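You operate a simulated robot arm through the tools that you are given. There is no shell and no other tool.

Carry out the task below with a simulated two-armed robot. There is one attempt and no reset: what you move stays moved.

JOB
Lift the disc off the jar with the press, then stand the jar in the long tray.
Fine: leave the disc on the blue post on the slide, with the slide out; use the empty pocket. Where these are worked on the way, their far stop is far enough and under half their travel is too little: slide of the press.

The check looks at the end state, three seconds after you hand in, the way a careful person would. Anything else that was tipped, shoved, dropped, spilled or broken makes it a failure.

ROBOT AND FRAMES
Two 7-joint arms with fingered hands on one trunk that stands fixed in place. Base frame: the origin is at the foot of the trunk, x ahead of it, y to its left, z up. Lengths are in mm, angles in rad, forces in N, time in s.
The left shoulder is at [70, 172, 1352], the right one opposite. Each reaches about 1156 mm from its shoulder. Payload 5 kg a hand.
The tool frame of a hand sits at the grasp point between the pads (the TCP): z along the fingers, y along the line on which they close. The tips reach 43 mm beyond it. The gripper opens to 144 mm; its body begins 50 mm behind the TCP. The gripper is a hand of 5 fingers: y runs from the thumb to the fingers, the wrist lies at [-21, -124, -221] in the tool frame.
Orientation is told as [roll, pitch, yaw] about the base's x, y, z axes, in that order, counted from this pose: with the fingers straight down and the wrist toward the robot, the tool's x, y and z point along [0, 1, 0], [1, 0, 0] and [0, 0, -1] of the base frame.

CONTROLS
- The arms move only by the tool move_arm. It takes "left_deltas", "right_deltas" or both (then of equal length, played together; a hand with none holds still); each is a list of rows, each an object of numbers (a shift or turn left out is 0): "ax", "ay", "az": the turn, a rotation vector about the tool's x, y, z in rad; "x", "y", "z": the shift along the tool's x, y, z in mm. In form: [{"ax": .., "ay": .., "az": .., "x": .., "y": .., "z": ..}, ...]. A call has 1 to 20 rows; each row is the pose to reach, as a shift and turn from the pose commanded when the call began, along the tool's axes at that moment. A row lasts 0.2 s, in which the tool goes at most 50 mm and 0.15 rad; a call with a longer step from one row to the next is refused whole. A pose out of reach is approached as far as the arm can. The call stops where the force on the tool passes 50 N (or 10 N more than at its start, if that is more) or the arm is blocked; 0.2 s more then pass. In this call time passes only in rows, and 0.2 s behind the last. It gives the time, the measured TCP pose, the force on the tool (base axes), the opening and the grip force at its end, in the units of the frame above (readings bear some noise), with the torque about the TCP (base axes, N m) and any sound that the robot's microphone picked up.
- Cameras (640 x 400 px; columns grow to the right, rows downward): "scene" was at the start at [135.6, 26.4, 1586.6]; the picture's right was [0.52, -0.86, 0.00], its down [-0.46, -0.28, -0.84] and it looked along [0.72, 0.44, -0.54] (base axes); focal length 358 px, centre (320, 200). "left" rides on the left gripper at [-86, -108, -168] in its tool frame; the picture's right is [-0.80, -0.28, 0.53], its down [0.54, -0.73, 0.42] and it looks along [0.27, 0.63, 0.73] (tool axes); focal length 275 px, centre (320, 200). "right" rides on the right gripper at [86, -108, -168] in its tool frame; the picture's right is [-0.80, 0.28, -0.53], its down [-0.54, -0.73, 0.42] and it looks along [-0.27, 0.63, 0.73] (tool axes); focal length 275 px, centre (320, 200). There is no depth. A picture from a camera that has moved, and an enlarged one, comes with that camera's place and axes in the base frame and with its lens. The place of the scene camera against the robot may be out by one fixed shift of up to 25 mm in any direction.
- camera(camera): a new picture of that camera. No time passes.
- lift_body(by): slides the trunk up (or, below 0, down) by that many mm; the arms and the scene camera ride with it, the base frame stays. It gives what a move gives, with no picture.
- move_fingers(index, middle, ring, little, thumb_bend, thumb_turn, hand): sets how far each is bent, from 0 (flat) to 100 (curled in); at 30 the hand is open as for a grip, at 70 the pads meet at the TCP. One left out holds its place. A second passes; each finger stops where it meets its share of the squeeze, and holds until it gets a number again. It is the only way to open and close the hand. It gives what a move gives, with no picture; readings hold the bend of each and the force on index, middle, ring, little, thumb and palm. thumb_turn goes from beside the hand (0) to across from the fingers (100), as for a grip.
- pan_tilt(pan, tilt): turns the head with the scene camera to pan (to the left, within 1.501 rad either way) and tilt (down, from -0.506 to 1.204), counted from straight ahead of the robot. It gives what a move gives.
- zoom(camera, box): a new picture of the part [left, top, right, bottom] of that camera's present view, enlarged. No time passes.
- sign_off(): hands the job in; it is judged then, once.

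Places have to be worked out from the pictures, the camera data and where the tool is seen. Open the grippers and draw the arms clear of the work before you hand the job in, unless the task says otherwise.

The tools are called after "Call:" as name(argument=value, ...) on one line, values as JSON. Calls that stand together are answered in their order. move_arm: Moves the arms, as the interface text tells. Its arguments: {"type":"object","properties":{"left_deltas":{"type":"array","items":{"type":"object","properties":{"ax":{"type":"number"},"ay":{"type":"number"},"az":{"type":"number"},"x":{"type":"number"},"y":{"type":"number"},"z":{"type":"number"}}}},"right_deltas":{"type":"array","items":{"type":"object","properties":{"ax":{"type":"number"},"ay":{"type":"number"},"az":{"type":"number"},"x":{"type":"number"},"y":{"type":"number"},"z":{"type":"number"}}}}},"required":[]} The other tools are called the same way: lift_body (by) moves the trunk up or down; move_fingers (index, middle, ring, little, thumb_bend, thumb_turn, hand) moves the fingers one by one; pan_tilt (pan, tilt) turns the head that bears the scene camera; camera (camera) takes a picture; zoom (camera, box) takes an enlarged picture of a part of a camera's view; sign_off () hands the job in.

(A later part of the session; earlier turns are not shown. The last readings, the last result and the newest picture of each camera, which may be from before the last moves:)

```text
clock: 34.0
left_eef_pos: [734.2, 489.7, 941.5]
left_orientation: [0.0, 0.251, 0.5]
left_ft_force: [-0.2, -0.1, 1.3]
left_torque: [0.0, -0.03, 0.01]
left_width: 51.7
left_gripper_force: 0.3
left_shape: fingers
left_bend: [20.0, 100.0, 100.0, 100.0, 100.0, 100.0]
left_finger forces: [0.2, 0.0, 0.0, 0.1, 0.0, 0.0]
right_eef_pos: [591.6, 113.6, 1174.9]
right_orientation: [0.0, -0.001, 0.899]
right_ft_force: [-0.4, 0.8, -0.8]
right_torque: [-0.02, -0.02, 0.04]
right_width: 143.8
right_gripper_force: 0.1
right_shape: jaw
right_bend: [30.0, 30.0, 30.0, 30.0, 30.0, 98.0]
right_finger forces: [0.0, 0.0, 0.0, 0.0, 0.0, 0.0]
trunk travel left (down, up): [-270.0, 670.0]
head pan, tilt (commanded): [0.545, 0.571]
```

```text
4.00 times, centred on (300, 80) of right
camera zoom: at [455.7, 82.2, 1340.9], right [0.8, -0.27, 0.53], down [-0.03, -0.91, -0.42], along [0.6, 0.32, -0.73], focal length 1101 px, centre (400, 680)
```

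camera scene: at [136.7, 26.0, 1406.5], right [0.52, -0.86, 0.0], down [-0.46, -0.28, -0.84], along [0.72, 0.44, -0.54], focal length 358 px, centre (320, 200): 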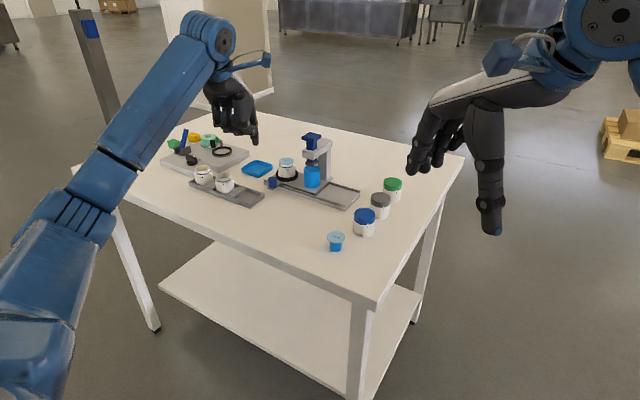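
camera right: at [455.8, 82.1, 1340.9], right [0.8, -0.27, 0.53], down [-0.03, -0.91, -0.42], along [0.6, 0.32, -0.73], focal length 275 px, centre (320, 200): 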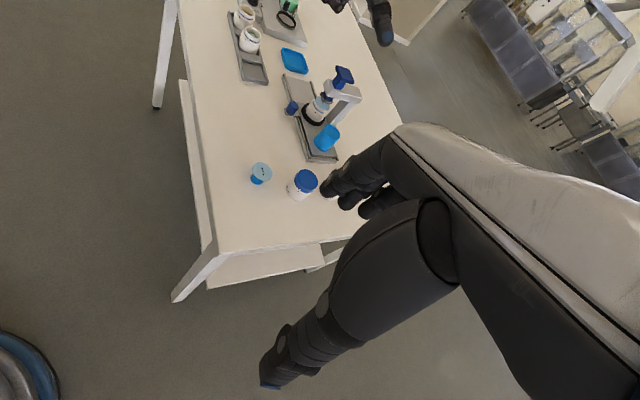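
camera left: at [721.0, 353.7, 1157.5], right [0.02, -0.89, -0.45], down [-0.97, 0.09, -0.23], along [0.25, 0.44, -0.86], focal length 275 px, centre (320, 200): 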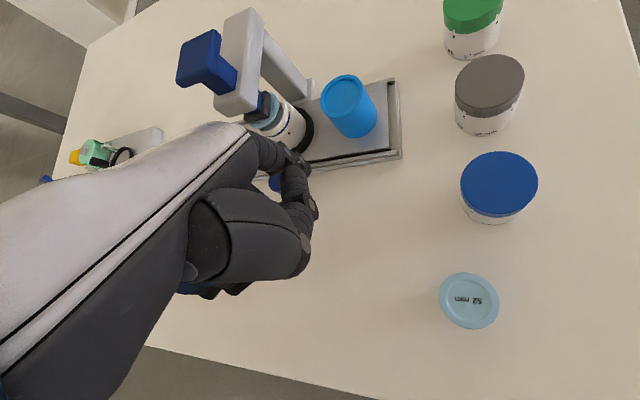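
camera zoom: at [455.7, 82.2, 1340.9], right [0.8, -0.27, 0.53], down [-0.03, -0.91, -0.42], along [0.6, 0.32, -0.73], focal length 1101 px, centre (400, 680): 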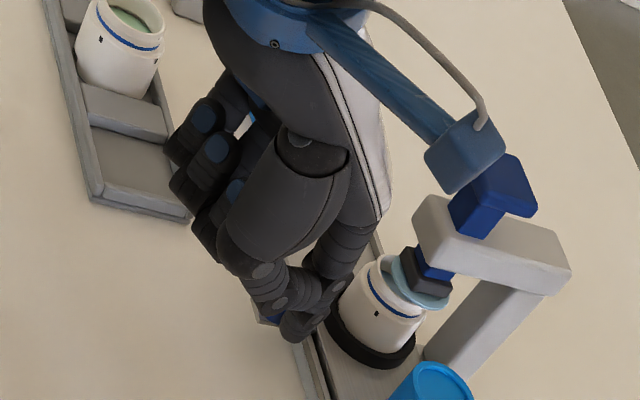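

The slide is following outward. I pull 60 mm further.

Call:
move_arm(left_deltas=[{"x": 4.4, "y": 2.3, "z": -0.6}, {"x": 8.8, "y": 4.6, "z": -1.2}, {"x": 13.2, "y": 7, "z": -1.8}, {"x": 17.6, "y": 9.3, "z": -2.4}, {"x": 21.9, "y": 11.6, "z": -3}, {"x": 26.3, "y": 13.9, "z": -3.6}, {"x": 30.7, "y": 16.3, "z": -4.2}, {"x": 35.1, "y": 18.6, "z": -4.7}, {"x": 39.5, "y": 20.9, "z": -5.3}, {"x": 43.9, "y": 23.2, "z": -5.9}, {"x": 48.3, "y": 25.5, "z": -6.5}, {"x": 52.7, "y": 27.9, "z": -7.1}])

Call:
zoom(camera="scene", box=[250, 110, 350, 210])

Call:
zoom(camera="right", box=[240, 30, 360, 130])

Call:
camera(camera="left")

```text
clock: 36.6
left_eef_pos: [734.7, 548.3, 943.1]
left_orientation: [0.0, 0.249, 0.501]
left_ft_force: [-0.4, -0.2, 0.1]
left_torque: [0.0, -0.02, -0.05]
left_width: 51.7
left_gripper_force: 0.3
left_shape: fingers
left_bend: [20.0, 100.0, 100.0, 100.0, 100.0, 100.0]
left_finger forces: [0.2, 0.0, 0.0, 0.1, 0.0, 0.0]
right_eef_pos: [591.5, 113.2, 1172.9]
right_orientation: [-0.001, 0.001, 0.898]
right_ft_force: [0.5, -0.2, -0.6]
right_torque: [-0.01, 0.02, 0.0]
right_width: 143.4
right_gripper_force: 0.0
right_shape: jaw
right_bend: [30.0, 30.0, 30.0, 30.0, 30.0, 98.0]
right_finger forces: [0.0, 0.1, 0.0, 0.0, 0.0, 0.1]
trunk travel left (down, up): [-270.0, 670.0]
head pan, tilt (commanded): [0.545, 0.571]
```

```text
4.00 times, centred on (300, 160) of scene
camera zoom: at [135.7, 26.4, 1406.6], right [0.52, -0.86, 0.0], down [-0.46, -0.28, -0.84], along [0.72, 0.44, -0.54], focal length 1433 px, centre (400, 360)
```

zoom: 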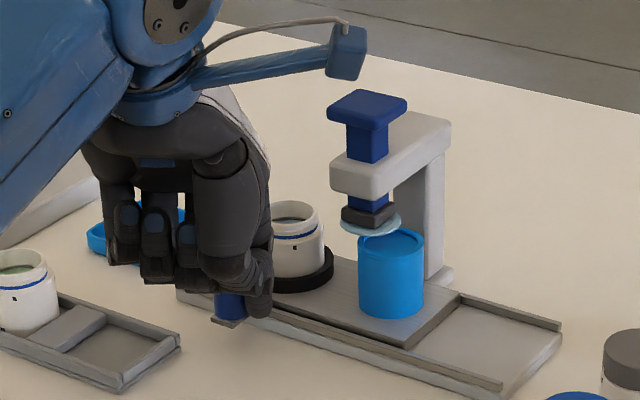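

```text
4.00 times, centred on (300, 80) of right
camera zoom: at [455.8, 82.2, 1340.9], right [0.8, -0.27, 0.53], down [-0.03, -0.91, -0.42], along [0.6, 0.32, -0.73], focal length 1101 px, centre (400, 680)
```

zoom: 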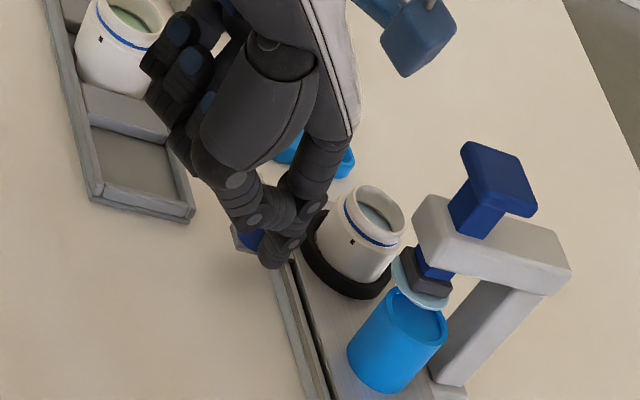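

```text
taken
camera left: at [720.2, 444.7, 1131.9], right [0.02, -0.89, -0.45], down [-0.97, 0.09, -0.23], along [0.25, 0.44, -0.86], focal length 275 px, centre (320, 200)
```

left: 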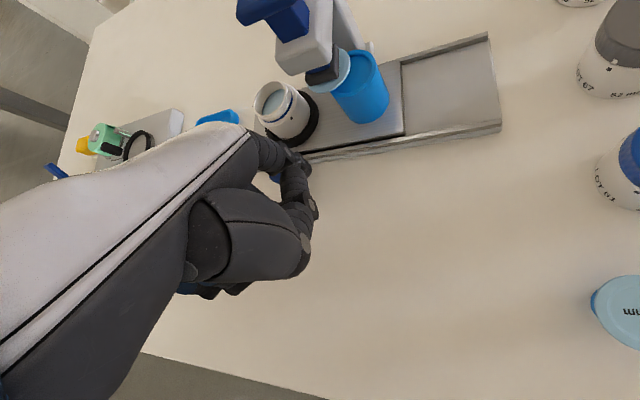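

The post is coming under the disc. I pull the last stretch in 3 mm rows to feel the outer stop.

Call:
move_arm(left_deltas=[{"x": 2.6, "y": 1.4, "z": -0.4}, {"x": 5.3, "y": 2.8, "z": -0.7}, {"x": 7.9, "y": 4.2, "z": -1.1}, {"x": 10.5, "y": 5.6, "z": -1.4}, {"x": 13.2, "y": 7, "z": -1.8}, {"x": 15.8, "y": 8.4, "z": -2.1}])

Call:
zoom(camera="scene", box=[250, 110, 350, 210])

Call:
zoom(camera="right", box=[240, 30, 360, 130])

```text
clock: 38.0
left_eef_pos: [735.0, 566.4, 942.4]
left_orientation: [0.001, 0.25, 0.498]
left_ft_force: [-0.2, 0.5, 0.3]
left_torque: [0.0, 0.05, -0.01]
left_width: 51.6
left_gripper_force: 0.1
left_shape: fingers
left_bend: [20.0, 100.0, 100.0, 100.0, 100.0, 100.0]
left_finger forces: [0.0, 0.0, 0.1, 0.0, 0.1, 0.0]
right_eef_pos: [591.2, 114.7, 1174.3]
right_orientation: [-0.001, -0.001, 0.899]
right_ft_force: [0.8, -0.1, 0.1]
right_torque: [-0.01, -0.01, -0.01]
right_width: 144.0
right_gripper_force: 0.0
right_shape: jaw
right_bend: [30.0, 30.0, 30.0, 30.0, 30.0, 98.0]
right_finger forces: [0.0, 0.0, 0.0, 0.1, 0.0, 0.0]
trunk travel left (down, up): [-270.0, 670.0]
head pan, tilt (commanded): [0.545, 0.571]
```

```text
4.00 times, centred on (300, 160) of scene
camera zoom: at [135.7, 26.4, 1406.6], right [0.52, -0.86, 0.0], down [-0.46, -0.28, -0.84], along [0.72, 0.44, -0.54], focal length 1433 px, centre (400, 360)
```

zoom: 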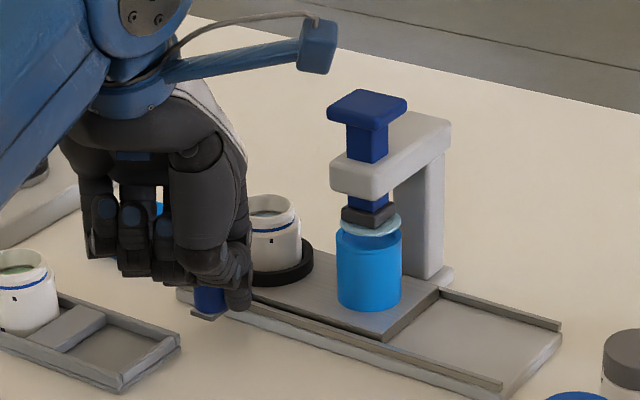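

```text
4.00 times, centred on (300, 80) of right
camera zoom: at [455.8, 82.2, 1340.9], right [0.8, -0.27, 0.53], down [-0.03, -0.91, -0.42], along [0.6, 0.32, -0.73], focal length 1101 px, centre (400, 680)
```

zoom: 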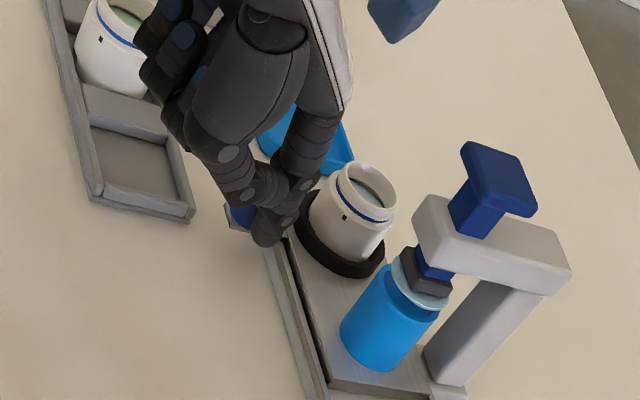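

No stop yet; the slide keeps moving freely. I continue in 2 mm rows.

Call:
move_arm(left_deltas=[{"x": 1.8, "y": 0.9, "z": -0.2}, {"x": 3.5, "y": 1.9, "z": -0.5}, {"x": 5.3, "y": 2.8, "z": -0.7}, {"x": 7, "y": 3.7, "z": -0.9}])

Call:
zoom(camera="scene", box=[250, 110, 350, 210])

Call:
zoom(camera="right", box=[240, 30, 360, 130])

```text
clock: 39.0
left_eef_pos: [733.9, 573.6, 943.5]
left_orientation: [0.0, 0.249, 0.501]
left_ft_force: [0.3, -6.7, 1.0]
left_torque: [-0.22, -0.14, -0.53]
left_width: 51.0
left_gripper_force: 3.1
left_shape: fingers
left_bend: [20.0, 100.0, 100.0, 100.0, 100.0, 100.0]
left_finger forces: [6.4, 0.0, 0.0, 0.1, 0.0, 0.0]
right_eef_pos: [590.0, 114.2, 1175.4]
right_orientation: [-0.001, 0.0, 0.899]
right_ft_force: [0.2, 0.5, -0.3]
right_torque: [0.0, 0.0, -0.02]
right_width: 143.6
right_gripper_force: 0.0
right_shape: jaw
right_bend: [30.0, 30.0, 30.0, 30.0, 30.0, 98.0]
right_finger forces: [0.0, 0.0, 0.0, 0.0, 0.0, 0.1]
trunk travel left (down, up): [-270.0, 670.0]
head pan, tilt (commanded): [0.545, 0.571]
```

```text
4.00 times, centred on (300, 160) of scene
camera zoom: at [135.6, 25.3, 1406.7], right [0.52, -0.86, 0.0], down [-0.46, -0.28, -0.84], along [0.72, 0.44, -0.54], focal length 1433 px, centre (400, 360)
```

zoom: 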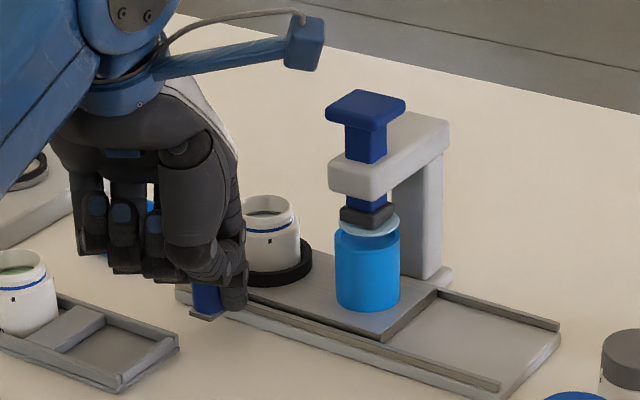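

```text
4.00 times, centred on (300, 80) of right
camera zoom: at [455.7, 81.0, 1341.1], right [0.8, -0.27, 0.53], down [-0.03, -0.91, -0.42], along [0.6, 0.33, -0.73], focal length 1101 px, centre (400, 680)
```

zoom: 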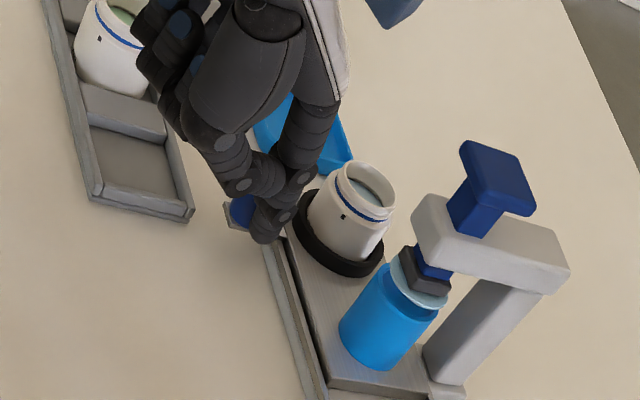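

Outer stop felt (6.7 N): the slide is fully out with the post under the held disc. I back off the handle, rise, and re-form the fist.

Call:
move_arm(left_deltas=[{"x": -4.4, "y": -2.3, "z": 0.6}, {"x": -8.8, "y": -4.6, "z": 1.2}, {"x": -8.8, "y": -14.5, "z": -37.6}, {"x": -8.8, "y": -24.4, "z": -76.3}, {"x": -8.8, "y": -34.3, "z": -115.1}, {"x": -8.8, "y": -44.2, "z": -153.8}, {"x": -8.8, "y": -49.1, "z": -173.2}])

Call:
move_fingers(hand="left", thumb_bend=20)

Call:
move_fingers(hand="left", index=100)

Call:
camera(camera="left")

Call:
camera(camera="scene")

```text
clock: 40.6
left_eef_pos: [735.0, 564.4, 1122.4]
left_orientation: [-0.001, 0.253, 0.5]
left_ft_force: [0.0, 0.4, 0.9]
left_torque: [0.04, 0.03, 0.01]
left_width: 51.7
left_gripper_force: 0.0
left_shape: fingers
left_bend: [20.0, 100.0, 100.0, 100.0, 100.0, 100.0]
left_finger forces: [0.0, 0.0, 0.0, 0.1, 0.1, 0.0]
right_eef_pos: [590.9, 114.7, 1174.3]
right_orientation: [0.0, 0.0, 0.899]
right_ft_force: [-1.0, -0.6, 0.6]
right_torque: [-0.01, 0.01, -0.02]
right_width: 143.8
right_gripper_force: 0.0
right_shape: jaw
right_bend: [30.0, 30.0, 30.0, 30.0, 30.0, 98.0]
right_finger forces: [0.1, 0.1, 0.0, 0.0, 0.1, 0.0]
trunk travel left (down, up): [-270.0, 670.0]
head pan, tilt (commanded): [0.545, 0.571]
```

```text
clock: 41.6
left_eef_pos: [734.6, 564.4, 1122.5]
left_orientation: [0.002, 0.249, 0.5]
left_ft_force: [-0.3, -0.2, -0.5]
left_torque: [0.0, 0.03, 0.0]
left_width: 182.3
left_gripper_force: 0.0
left_shape: fingers
left_bend: [20.0, 100.0, 100.0, 100.0, 20.0, 95.0]
left_finger forces: [0.1, 0.0, 0.1, 0.0, 0.0, 0.0]
right_eef_pos: [591.3, 113.6, 1173.8]
right_orientation: [0.001, 0.001, 0.9]
right_ft_force: [-0.9, -0.7, -0.4]
right_torque: [-0.02, -0.01, -0.01]
right_width: 143.9
right_gripper_force: 0.0
right_shape: jaw
right_bend: [30.0, 30.0, 30.0, 30.0, 30.0, 98.0]
right_finger forces: [0.0, 0.1, 0.1, 0.1, 0.0, 0.0]
trunk travel left (down, up): [-270.0, 670.0]
head pan, tilt (commanded): [0.545, 0.571]
```

```text
clock: 42.6
left_eef_pos: [735.7, 565.3, 1122.0]
left_orientation: [0.001, 0.25, 0.498]
left_ft_force: [0.0, -1.0, -0.9]
left_torque: [0.01, -0.04, 0.02]
left_width: 103.6
left_gripper_force: 0.0
left_shape: fingers
left_bend: [100.0, 100.0, 100.0, 100.0, 20.0, 95.0]
left_finger forces: [0.0, 0.0, 0.1, 0.0, 0.1, 0.1]
right_eef_pos: [590.3, 114.7, 1175.6]
right_orientation: [-0.001, -0.001, 0.899]
right_ft_force: [-0.2, 0.7, -0.2]
right_torque: [-0.01, -0.02, 0.01]
right_width: 143.8
right_gripper_force: 0.1
right_shape: jaw
right_bend: [30.0, 30.0, 30.0, 30.0, 30.0, 98.0]
right_finger forces: [0.0, 0.0, 0.0, 0.0, 0.0, 0.0]
trunk travel left (down, up): [-270.0, 670.0]
head pan, tilt (commanded): [0.545, 0.571]
```

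```text
taken
camera left: at [720.8, 460.7, 1311.7], right [0.02, -0.89, -0.45], down [-0.97, 0.09, -0.23], along [0.25, 0.44, -0.86], focal length 275 px, centre (320, 200)
```

left: 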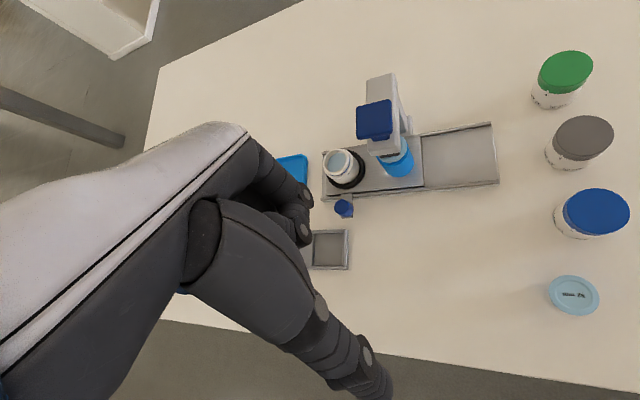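

```text
taken
camera scene: at [135.7, 26.3, 1406.6], right [0.52, -0.86, 0.0], down [-0.46, -0.28, -0.84], along [0.72, 0.44, -0.54], focal length 358 px, centre (320, 200)
```

scene: 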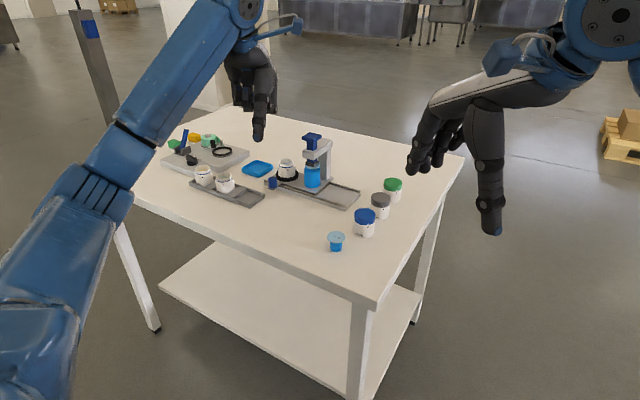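

I move the fist over the plate again, to the same place as before, and lower to just above it.

Call:
move_arm(left_deltas=[{"x": -40, "y": 19.7, "z": -5}, {"x": -80, "y": 39.4, "z": -10}, {"x": -119.9, "y": 59.1, "z": -15.1}, {"x": -119.9, "y": 68, "z": 19.8}, {"x": -119.9, "y": 75.9, "z": 50.8}])

Call:
zoom(camera="scene", box=[260, 90, 360, 190])

Call:
zoom(camera="right", box=[270, 20, 390, 120])

```text
clock: 43.8
left_eef_pos: [847.7, 489.6, 1052.2]
left_orientation: [0.0, 0.25, 0.499]
left_ft_force: [0.4, 0.2, 0.4]
left_torque: [-0.03, -0.02, 0.02]
left_width: 103.7
left_gripper_force: 0.0
left_shape: fingers
left_bend: [100.0, 100.0, 100.0, 100.0, 20.0, 95.0]
left_finger forces: [0.0, 0.1, 0.0, 0.0, 0.0, 0.0]
right_eef_pos: [591.7, 114.6, 1174.4]
right_orientation: [0.001, 0.001, 0.898]
right_ft_force: [0.4, 0.4, 0.4]
right_torque: [-0.02, 0.03, -0.01]
right_width: 143.9
right_gripper_force: 0.0
right_shape: jaw
right_bend: [30.0, 30.0, 30.0, 30.0, 30.0, 98.0]
right_finger forces: [0.0, 0.1, 0.2, 0.0, 0.0, 0.0]
trunk travel left (down, up): [-270.0, 670.0]
head pan, tilt (commanded): [0.545, 0.571]
```

```text
4.00 times, centred on (310, 140) of scene
camera zoom: at [136.5, 26.3, 1406.7], right [0.52, -0.86, 0.0], down [-0.46, -0.28, -0.84], along [0.72, 0.44, -0.54], focal length 1433 px, centre (360, 440)
```

zoom: 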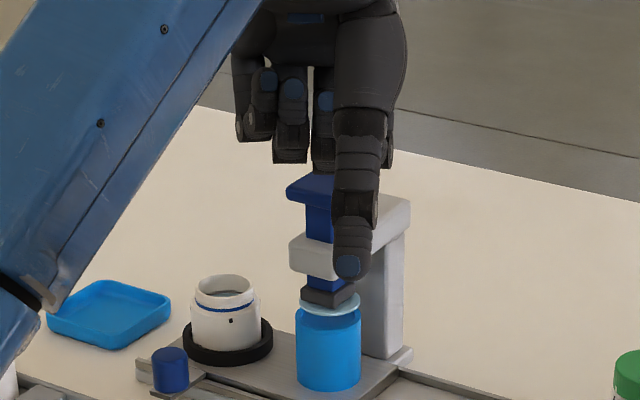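

```text
4.00 times, centred on (330, 70) of right
camera zoom: at [456.5, 82.1, 1340.8], right [0.8, -0.27, 0.53], down [-0.03, -0.91, -0.42], along [0.6, 0.32, -0.73], focal length 1101 px, centre (280, 720)
```

zoom: 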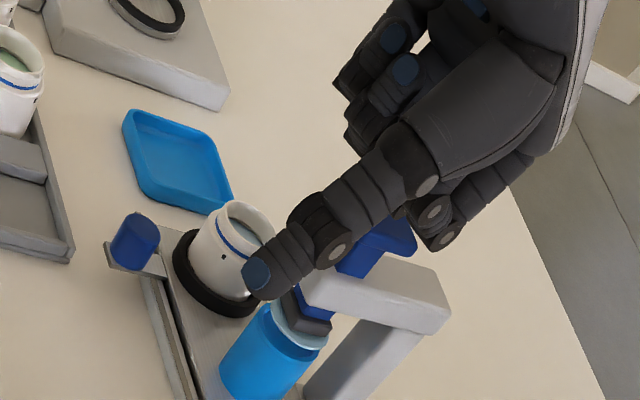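

Fist is just above the plate with the post below the disc. I press down in small rows.

Call:
move_arm(left_deltas=[{"y": 1.2, "z": 4.8}, {"y": 2.5, "z": 9.7}, {"y": 3.5, "z": 13.6}, {"y": 4.2, "z": 16.5}, {"y": 4.9, "z": 19.4}, {"y": 5.4, "z": 21.3}, {"y": 5.9, "z": 23.3}])

Call:
zoom(camera="scene", box=[260, 90, 360, 190])

Call:
zoom(camera="right", box=[270, 20, 390, 120])

```text
clock: 45.4
left_eef_pos: [844.9, 488.2, 1030.8]
left_orientation: [0.0, 0.248, 0.499]
left_ft_force: [-0.3, 0.0, 1.4]
left_torque: [0.06, 0.01, -0.04]
left_width: 103.8
left_gripper_force: 0.6
left_shape: fingers
left_bend: [100.0, 100.0, 100.0, 100.0, 20.0, 95.0]
left_finger forces: [0.0, 1.1, 0.1, 0.0, 0.0, 0.1]
right_eef_pos: [591.0, 114.4, 1174.0]
right_orientation: [-0.001, 0.0, 0.898]
right_ft_force: [0.8, 0.3, -0.2]
right_torque: [-0.01, 0.01, 0.0]
right_width: 143.9
right_gripper_force: 0.0
right_shape: jaw
right_bend: [30.0, 30.0, 30.0, 30.0, 30.0, 98.0]
right_finger forces: [0.0, 0.0, 0.1, 0.1, 0.1, 0.0]
trunk travel left (down, up): [-270.0, 670.0]
head pan, tilt (commanded): [0.545, 0.571]
```

```text
4.00 times, centred on (310, 140) of scene
camera zoom: at [135.8, 26.1, 1406.6], right [0.52, -0.86, 0.0], down [-0.46, -0.28, -0.84], along [0.72, 0.44, -0.54], focal length 1433 px, centre (360, 440)
```

zoom: 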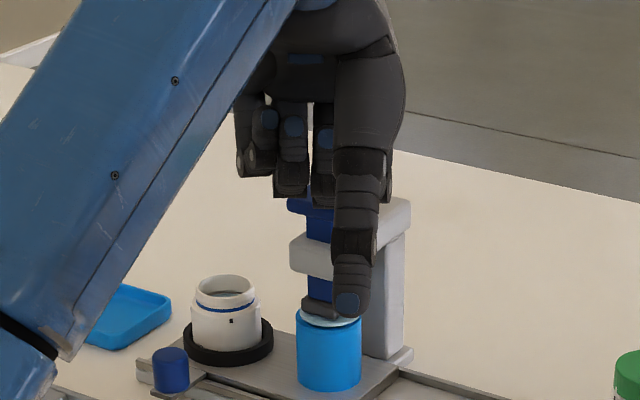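

```text
4.00 times, centred on (330, 70) of right
camera zoom: at [455.8, 82.0, 1340.9], right [0.8, -0.27, 0.53], down [-0.03, -0.91, -0.42], along [0.6, 0.32, -0.73], focal length 1101 px, centre (280, 720)
```

zoom: 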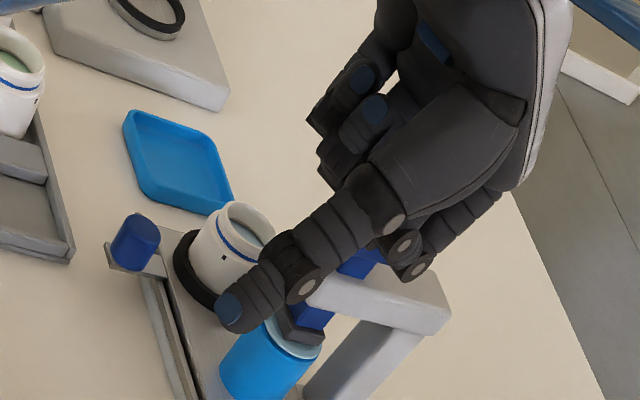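

Spring force only so far (1 N). I press on in 2 mm rows until the disc seats.

Call:
move_arm(left_deltas=[{"y": 0.5, "z": 1.9}, {"y": 1, "z": 3.9}, {"y": 1.5, "z": 5.8}, {"y": 1.9, "z": 7.3}])

Call:
zoom(camera="scene", box=[260, 90, 360, 190])

```text
clock: 46.4
left_eef_pos: [845.8, 487.9, 1025.6]
left_orientation: [-0.001, 0.245, 0.5]
left_ft_force: [7.0, 3.2, 19.0]
left_torque: [0.55, -0.45, -0.11]
left_width: 103.8
left_gripper_force: 9.2
left_shape: fingers
left_bend: [100.0, 100.0, 100.0, 100.0, 20.0, 95.0]
left_finger forces: [0.0, 18.2, 0.0, 0.0, 0.0, 0.0]
right_eef_pos: [590.3, 112.7, 1174.3]
right_orientation: [0.001, -0.002, 0.9]
right_ft_force: [-0.4, -0.1, -0.1]
right_torque: [0.01, 0.0, 0.02]
right_width: 143.9
right_gripper_force: 0.1
right_shape: jaw
right_bend: [30.0, 30.0, 30.0, 30.0, 30.0, 98.0]
right_finger forces: [0.0, 0.0, 0.0, 0.0, 0.0, 0.0]
trunk travel left (down, up): [-270.0, 670.0]
head pan, tilt (commanded): [0.545, 0.571]
heard: click
```

```text
4.00 times, centred on (310, 140) of scene
camera zoom: at [134.5, 25.4, 1407.1], right [0.52, -0.86, 0.0], down [-0.46, -0.28, -0.84], along [0.72, 0.44, -0.54], focal length 1433 px, centre (360, 440)
```

zoom: 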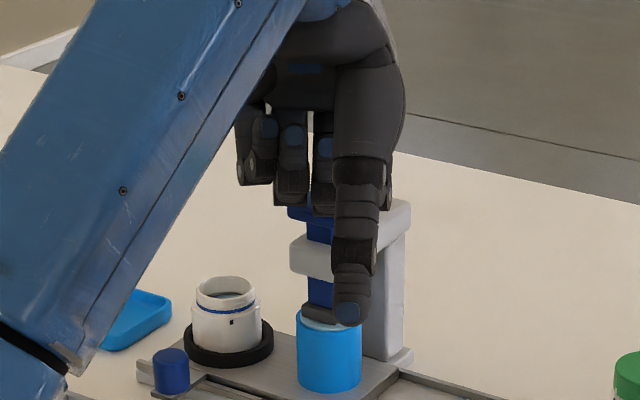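

Another click at 19 N. I raise the hand and check that the disc stays on the post.

Call:
move_arm(left_deltas=[{"y": -1.2, "z": -4.8}, {"y": -2.5, "z": -9.7}, {"y": -3.7, "z": -14.5}, {"y": -4.9, "z": -19.4}, {"y": -6.2, "z": -24.2}, {"y": -9.9, "z": -38.8}, {"y": -19.8, "z": -77.5}])

Call:
zoom(camera="scene", box=[270, 130, 340, 200])

Call:
zoom(camera="right", box=[290, 60, 370, 130])

```text
clock: 48.0
left_eef_pos: [843.9, 488.7, 1103.9]
left_orientation: [0.0, 0.248, 0.501]
left_ft_force: [-0.2, -0.6, 0.0]
left_torque: [0.07, -0.03, 0.01]
left_width: 103.5
left_gripper_force: 0.1
left_shape: fingers
left_bend: [100.0, 100.0, 100.0, 100.0, 20.0, 95.0]
left_finger forces: [0.0, 0.0, 0.0, 0.0, 0.0, 0.0]
right_eef_pos: [589.0, 113.9, 1174.6]
right_orientation: [0.0, -0.002, 0.899]
right_ft_force: [-0.3, -0.9, 0.4]
right_torque: [0.01, -0.06, -0.02]
right_width: 144.0
right_gripper_force: 0.0
right_shape: jaw
right_bend: [30.0, 30.0, 30.0, 30.0, 30.0, 98.0]
right_finger forces: [0.0, 0.0, 0.1, 0.0, 0.0, 0.0]
trunk travel left (down, up): [-270.0, 670.0]
head pan, tilt (commanded): [0.545, 0.571]
```

```text
5.71 times, centred on (305, 165) of scene
camera zoom: at [133.8, 25.8, 1406.8], right [0.52, -0.86, 0.0], down [-0.46, -0.28, -0.84], along [0.72, 0.44, -0.54], focal length 2047 px, centre (406, 400)
```

zoom: 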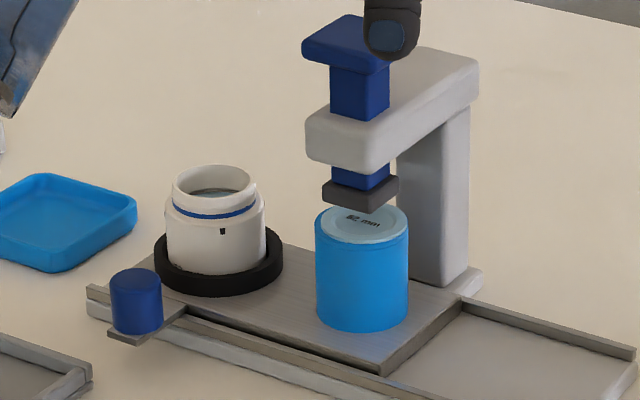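

```text
5.71 times, centred on (330, 95) of right
camera zoom: at [453.9, 81.5, 1341.7], right [0.8, -0.27, 0.54], down [-0.03, -0.91, -0.42], along [0.6, 0.33, -0.73], focal length 1573 px, centre (263, 800)
```

zoom: 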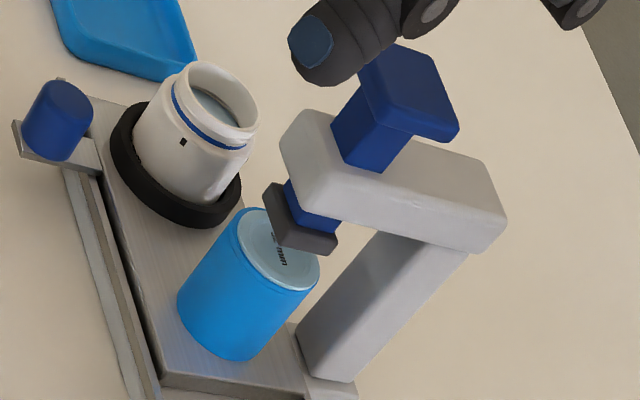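

The disc sits flat on the post, the ram is up and the slide is out. Now the jar: I draw the hand back and up, level its pitch, and open it with ring and little flat so thumb, index and middle can grip.

Call:
move_arm(left_deltas=[{"x": 10, "y": -45, "z": -20}, {"x": 20, "y": -90, "z": -40}, {"x": 35, "y": -130, "z": -50}])

Call:
move_arm(left_deltas=[{"ax": -0.125}, {"ax": -0.25}])

Call:
move_fingers(hand="left", index=30, middle=30, ring=10, little=10, thumb_bend=30, thumb_turn=98)

Call:
camera(camera="left")

Call:
camera(camera="scene")

Call:
camera(camera="right")

```text
refused: row 1 steps farther than a row can; nothing moved
```

```text
clock: 48.6
left_eef_pos: [845.7, 490.6, 1104.1]
left_orientation: [0.0, -0.001, 0.503]
left_ft_force: [-0.7, 0.8, 0.4]
left_torque: [-0.02, 0.02, 0.03]
left_width: 103.8
left_gripper_force: 0.0
left_shape: fingers
left_bend: [100.0, 100.0, 100.0, 100.0, 20.0, 95.0]
left_finger forces: [0.1, 0.1, 0.0, 0.0, 0.0, 0.1]
right_eef_pos: [591.1, 114.5, 1175.4]
right_orientation: [0.001, -0.001, 0.899]
right_ft_force: [-0.7, -0.3, -0.3]
right_torque: [-0.02, 0.04, 0.02]
right_width: 143.7
right_gripper_force: 0.1
right_shape: jaw
right_bend: [30.0, 30.0, 30.0, 30.0, 30.0, 98.0]
right_finger forces: [0.0, 0.0, 0.0, 0.0, 0.1, 0.1]
trunk travel left (down, up): [-270.0, 670.0]
head pan, tilt (commanded): [0.545, 0.571]
```

```text
clock: 49.6
left_eef_pos: [845.6, 490.1, 1102.3]
left_orientation: [0.0, 0.0, 0.5]
left_ft_force: [0.3, 0.3, 0.3]
left_torque: [-0.01, -0.02, -0.01]
left_width: 150.2
left_gripper_force: 0.1
left_shape: fingers
left_bend: [30.0, 30.0, 10.0, 10.0, 30.0, 95.0]
left_finger forces: [0.1, 0.0, 0.0, 0.0, 0.0, 0.0]
right_eef_pos: [591.6, 115.1, 1174.0]
right_orientation: [0.0, 0.0, 0.899]
right_ft_force: [0.1, -0.2, -1.1]
right_torque: [0.02, 0.0, 0.04]
right_width: 143.8
right_gripper_force: 0.1
right_shape: jaw
right_bend: [30.0, 30.0, 30.0, 30.0, 30.0, 98.0]
right_finger forces: [0.0, 0.1, 0.0, 0.0, 0.1, 0.0]
trunk travel left (down, up): [-270.0, 670.0]
head pan, tilt (commanded): [0.545, 0.571]
```

```text
taken
camera left: at [791.8, 363.4, 1270.9], right [0.13, -0.83, -0.53], down [-0.9, 0.13, -0.42], along [0.42, 0.54, -0.73], focal length 275 px, centre (320, 200)
```

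left: 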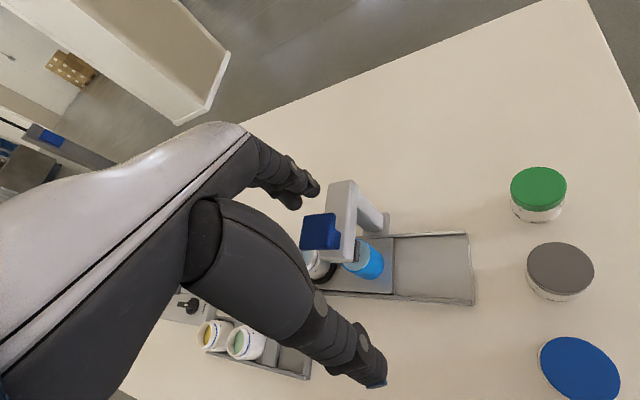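

```text
taken
camera scene: at [135.7, 26.2, 1406.7], right [0.52, -0.86, 0.0], down [-0.46, -0.28, -0.84], along [0.72, 0.44, -0.54], focal length 358 px, centre (320, 200)
```

scene: 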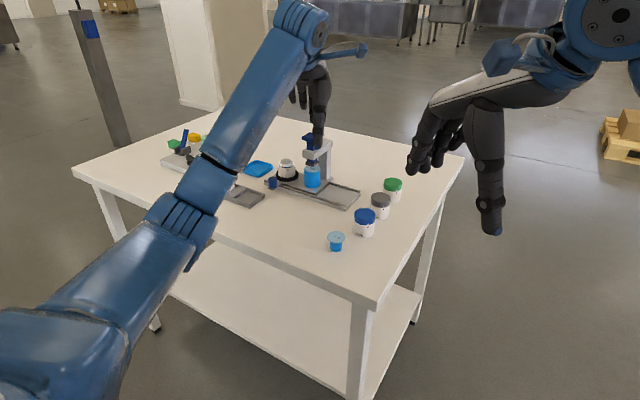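

```text
taken
camera right: at [455.7, 82.0, 1341.0], right [0.8, -0.27, 0.53], down [-0.03, -0.91, -0.42], along [0.6, 0.32, -0.73], focal length 275 px, centre (320, 200)
```

right: 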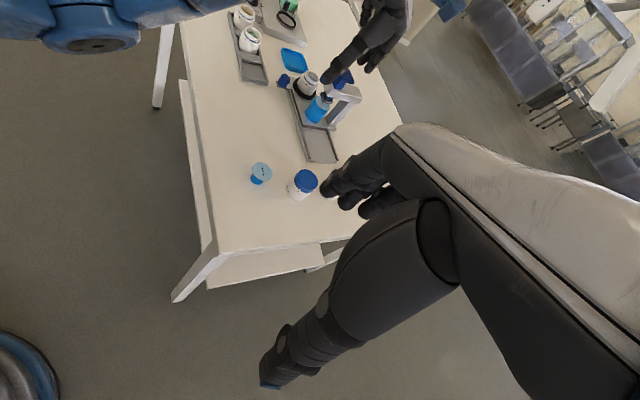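

The retreat row was too long and refused, but levelling and opening happened safely above the ram. I now rise 30 mm and carry the open hand over to above the jar at (888, 623).

Call:
move_arm(left_deltas=[{"z": -30}, {"x": 24.1, "y": 25.2, "z": -30}, {"x": 48.2, "y": 50.4, "z": -30}, {"x": 72.4, "y": 75.7, "z": -30}, {"x": 96.5, "y": 100.9, "z": -30}])

Call:
camera(camera="left")

Call:
zoom(camera="scene", box=[200, 40, 380, 210])

Call:
zoom(camera="right", box=[240, 0, 400, 120])

```text
clock: 50.8
left_eef_pos: [889.2, 625.9, 1132.7]
left_orientation: [0.001, 0.001, 0.5]
left_ft_force: [0.4, 0.8, 0.0]
left_torque: [-0.05, 0.01, -0.03]
left_width: 150.1
left_gripper_force: 0.0
left_shape: fingers
left_bend: [30.0, 30.0, 10.0, 10.0, 30.0, 96.0]
left_finger forces: [0.1, 0.1, 0.0, 0.1, 0.0, 0.0]
right_eef_pos: [591.6, 116.1, 1173.1]
right_orientation: [-0.001, 0.0, 0.899]
right_ft_force: [-0.1, -0.1, 0.2]
right_torque: [-0.01, 0.0, 0.01]
right_width: 143.7
right_gripper_force: 0.0
right_shape: jaw
right_bend: [30.0, 30.0, 30.0, 30.0, 30.0, 98.0]
right_finger forces: [0.1, 0.0, 0.1, 0.0, 0.0, 0.0]
trunk travel left (down, up): [-270.0, 670.0]
head pan, tilt (commanded): [0.545, 0.571]
```

```text
taken
camera left: at [834.6, 499.0, 1300.4], right [0.13, -0.84, -0.53], down [-0.9, 0.13, -0.42], along [0.42, 0.53, -0.73], focal length 275 px, centre (320, 200)
```

left: 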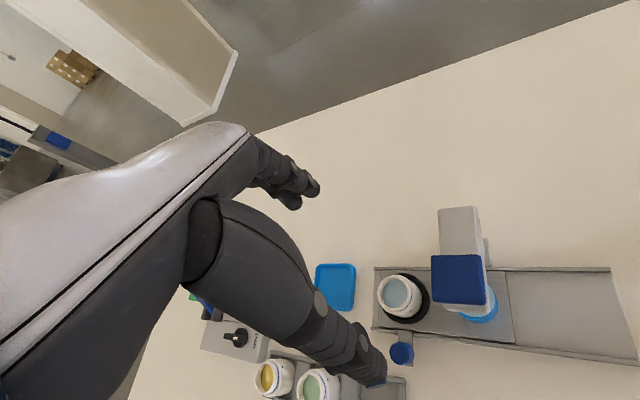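

```text
2.35 times, centred on (290, 125) of scene
camera zoom: at [136.3, 27.4, 1406.5], right [0.52, -0.86, 0.0], down [-0.46, -0.28, -0.84], along [0.72, 0.44, -0.54], focal length 843 px, centre (391, 376)
```

zoom: 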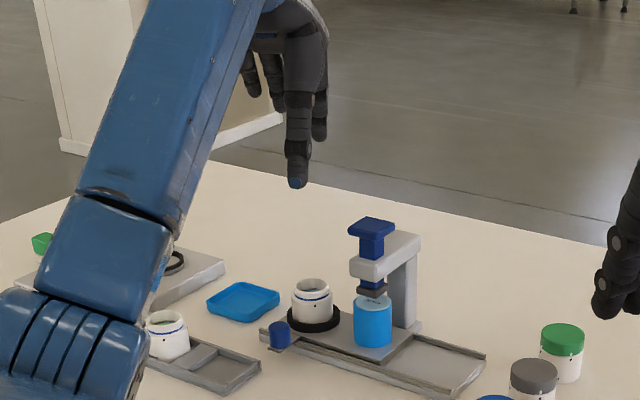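

```text
3.33 times, centred on (320, 60) of right
camera zoom: at [456.3, 83.2, 1340.6], right [0.8, -0.27, 0.53], down [-0.03, -0.91, -0.42], along [0.6, 0.32, -0.73], focal length 918 px, centre (320, 667)
```

zoom: 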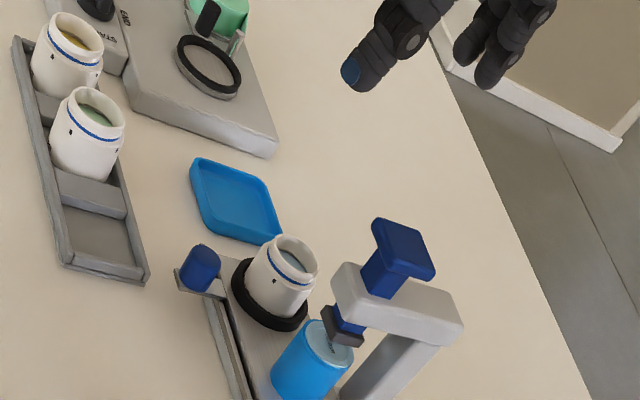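

The left camera now sees into the jar from above. I zoom in there to fix the jar centre precisely.

Call:
zoom(camera="left", box=[350, 240, 510, 380])

Call:
zoom(camera="right", box=[270, 50, 350, 120])

Call:
zoom(camera="scene", box=[225, 140, 335, 220])

```text
2.86 times, centred on (430, 310) of left
camera zoom: at [834.6, 499.0, 1300.4], right [0.13, -0.84, -0.53], down [-0.9, 0.13, -0.42], along [0.42, 0.53, -0.73], focal length 786 px, centre (6, -114)
```

zoom: 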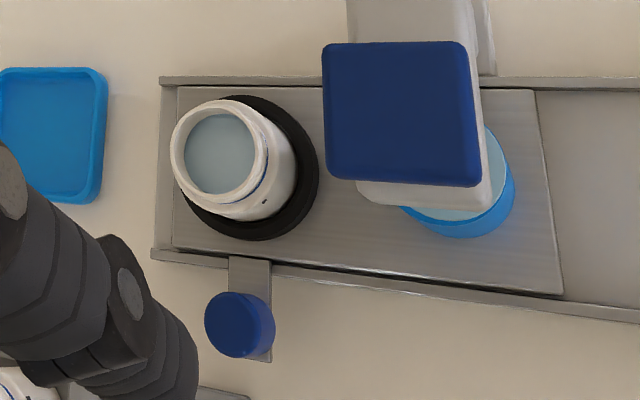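

```text
5.71 times, centred on (310, 85) of right
camera zoom: at [456.3, 83.2, 1340.6], right [0.8, -0.27, 0.53], down [-0.03, -0.91, -0.42], along [0.6, 0.32, -0.73], focal length 1573 px, centre (377, 857)
```

zoom: 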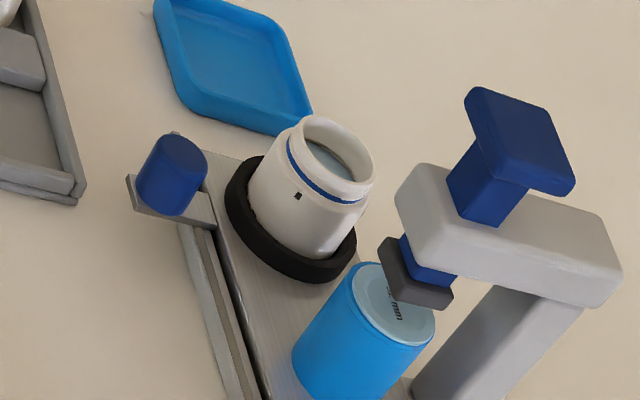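

```text
5.00 times, centred on (280, 180) of scene
camera zoom: at [136.3, 27.4, 1406.5], right [0.52, -0.86, 0.0], down [-0.46, -0.28, -0.84], along [0.72, 0.44, -0.54], focal length 1791 px, centre (520, 300)
```

zoom: 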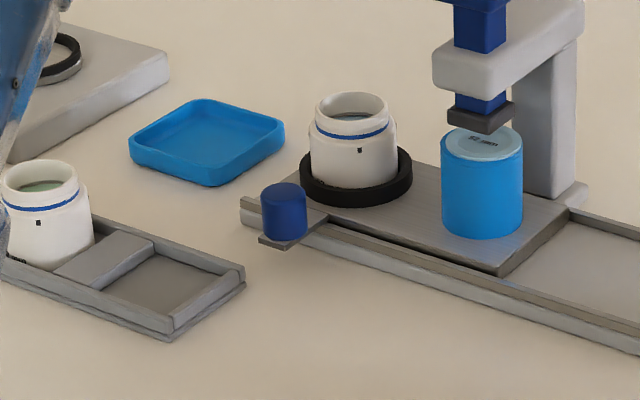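

Jar axis comes out at (891, 627), rim top near z 932, nest ring top near z 886, handle at (821, 630). The hand is centred over it; I descend to about 30 mm above the gripping height.

Call:
move_arm(left_deltas=[{"y": 1, "z": 35}, {"y": 2, "z": 70}, {"y": 2, "z": 105}, {"y": 2, "z": 140}, {"y": 2, "z": 168}])

Call:
camera(camera="left")

Call:
zoom(camera="scene", box=[220, 90, 350, 210])

Call:
zoom(camera="right", box=[250, 20, 370, 120])

```text
clock: 52.0
left_eef_pos: [890.3, 623.5, 964.1]
left_orientation: [-0.002, 0.0, 0.501]
left_ft_force: [0.4, 0.1, 0.5]
left_torque: [-0.07, 0.02, 0.0]
left_width: 150.3
left_gripper_force: 0.0
left_shape: fingers
left_bend: [30.0, 30.0, 10.0, 10.0, 30.0, 96.0]
left_finger forces: [0.1, 0.0, 0.1, 0.0, 0.0, 0.1]
right_eef_pos: [591.4, 115.1, 1174.9]
right_orientation: [0.001, 0.0, 0.9]
right_ft_force: [-0.5, 0.0, -0.6]
right_torque: [0.0, 0.02, 0.0]
right_width: 143.6
right_gripper_force: 0.1
right_shape: jaw
right_bend: [30.0, 30.0, 30.0, 30.0, 30.0, 98.0]
right_finger forces: [0.0, 0.1, 0.1, 0.1, 0.0, 0.0]
trunk travel left (down, up): [-270.0, 670.0]
head pan, tilt (commanded): [0.545, 0.571]
```

```text
taken
camera left: at [836.6, 497.0, 1132.3], right [0.13, -0.84, -0.53], down [-0.9, 0.13, -0.42], along [0.42, 0.53, -0.73], focal length 275 px, centre (320, 200)
```

left: 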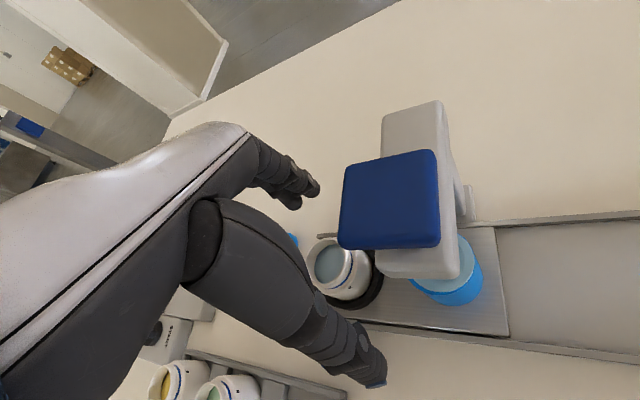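

```text
3.33 times, centred on (285, 150) of scene
camera zoom: at [136.1, 26.5, 1406.7], right [0.52, -0.86, 0.0], down [-0.46, -0.28, -0.84], along [0.72, 0.44, -0.54], focal length 1194 px, centre (437, 367)
```

zoom: 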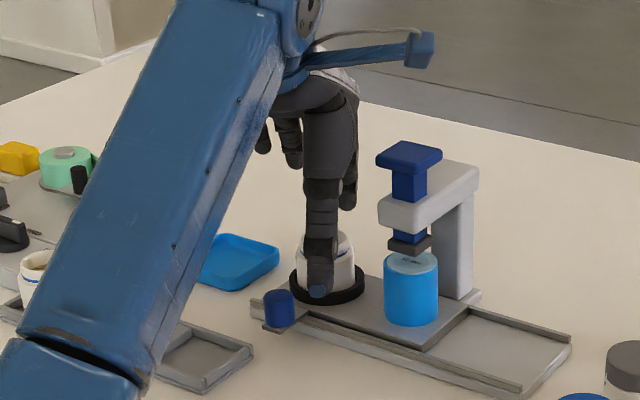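

```text
4.00 times, centred on (310, 70) of right
camera zoom: at [456.1, 82.3, 1340.8], right [0.8, -0.27, 0.53], down [-0.03, -0.91, -0.42], along [0.6, 0.32, -0.73], focal length 1101 px, centre (360, 720)
```

zoom: 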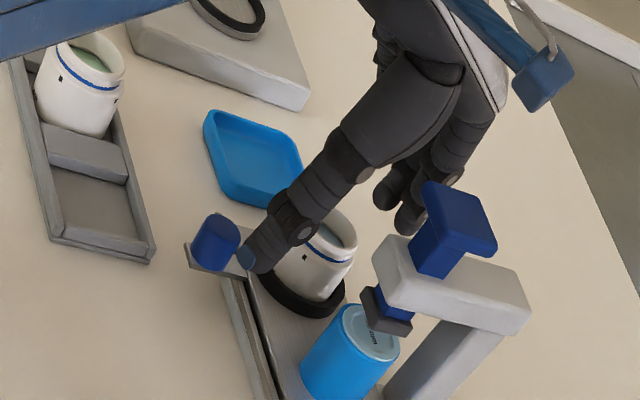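

Everything is clear: thumb tip on the −y side of the handle, palm about 25 mm from the ram. I lower the last 31 mm to gripping height.

Call:
move_arm(left_deltas=[{"z": 16}, {"z": 31}])

Call:
camera(camera="left")

Call:
zoom(camera="scene", box=[250, 120, 350, 210])

Call:
zoom(camera="right", box=[260, 30, 360, 120])

```text
clock: 52.6
left_eef_pos: [890.2, 624.0, 933.3]
left_orientation: [0.0, 0.0, 0.501]
left_ft_force: [-0.6, -0.4, 1.1]
left_torque: [0.02, 0.01, -0.01]
left_width: 150.4
left_gripper_force: 0.0
left_shape: fingers
left_bend: [30.0, 30.0, 10.0, 10.0, 30.0, 96.0]
left_finger forces: [0.0, 0.0, 0.0, 0.0, 0.1, 0.0]
right_eef_pos: [590.8, 113.6, 1173.4]
right_orientation: [0.0, 0.0, 0.899]
right_ft_force: [0.2, 0.2, -0.4]
right_torque: [-0.03, -0.02, 0.01]
right_width: 143.9
right_gripper_force: 0.0
right_shape: jaw
right_bend: [30.0, 30.0, 30.0, 30.0, 30.0, 98.0]
right_finger forces: [0.0, 0.1, 0.1, 0.0, 0.1, 0.0]
trunk travel left (down, up): [-270.0, 670.0]
head pan, tilt (commanded): [0.545, 0.571]
```

```text
taken
camera left: at [835.5, 497.9, 1101.4], right [0.13, -0.83, -0.53], down [-0.9, 0.13, -0.42], along [0.42, 0.54, -0.73], focal length 275 px, centre (320, 200)
```

left: 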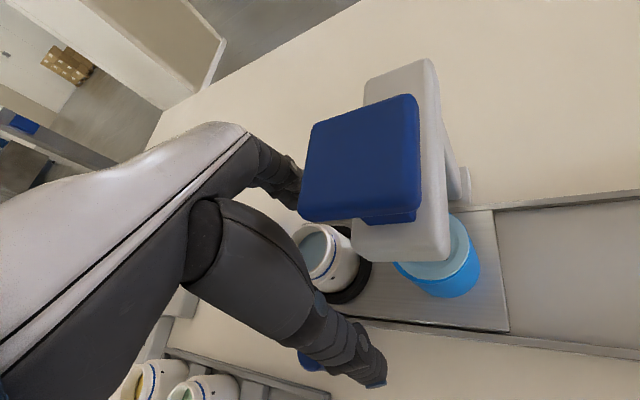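

```text
4.44 times, centred on (300, 165) of scene
camera zoom: at [135.9, 26.4, 1406.6], right [0.52, -0.86, 0.0], down [-0.46, -0.28, -0.84], along [0.72, 0.44, -0.54], focal length 1592 px, centre (409, 356)
```

zoom: 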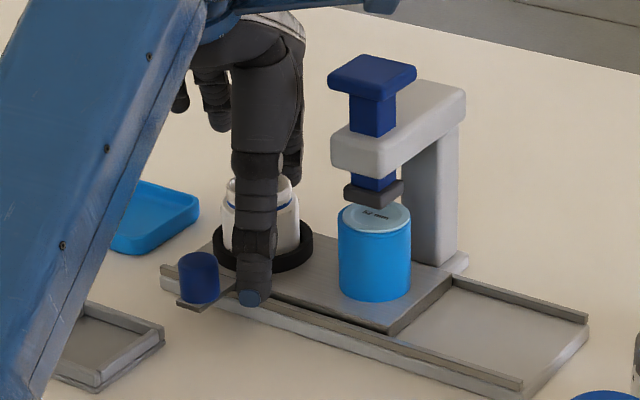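

```text
4.44 times, centred on (310, 75) of right
camera zoom: at [455.9, 82.2, 1340.9], right [0.8, -0.27, 0.53], down [-0.03, -0.91, -0.42], along [0.6, 0.32, -0.73], focal length 1224 px, centre (364, 756)
```

zoom: 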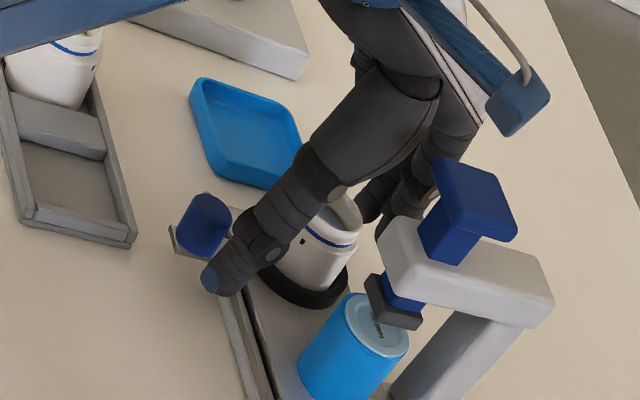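

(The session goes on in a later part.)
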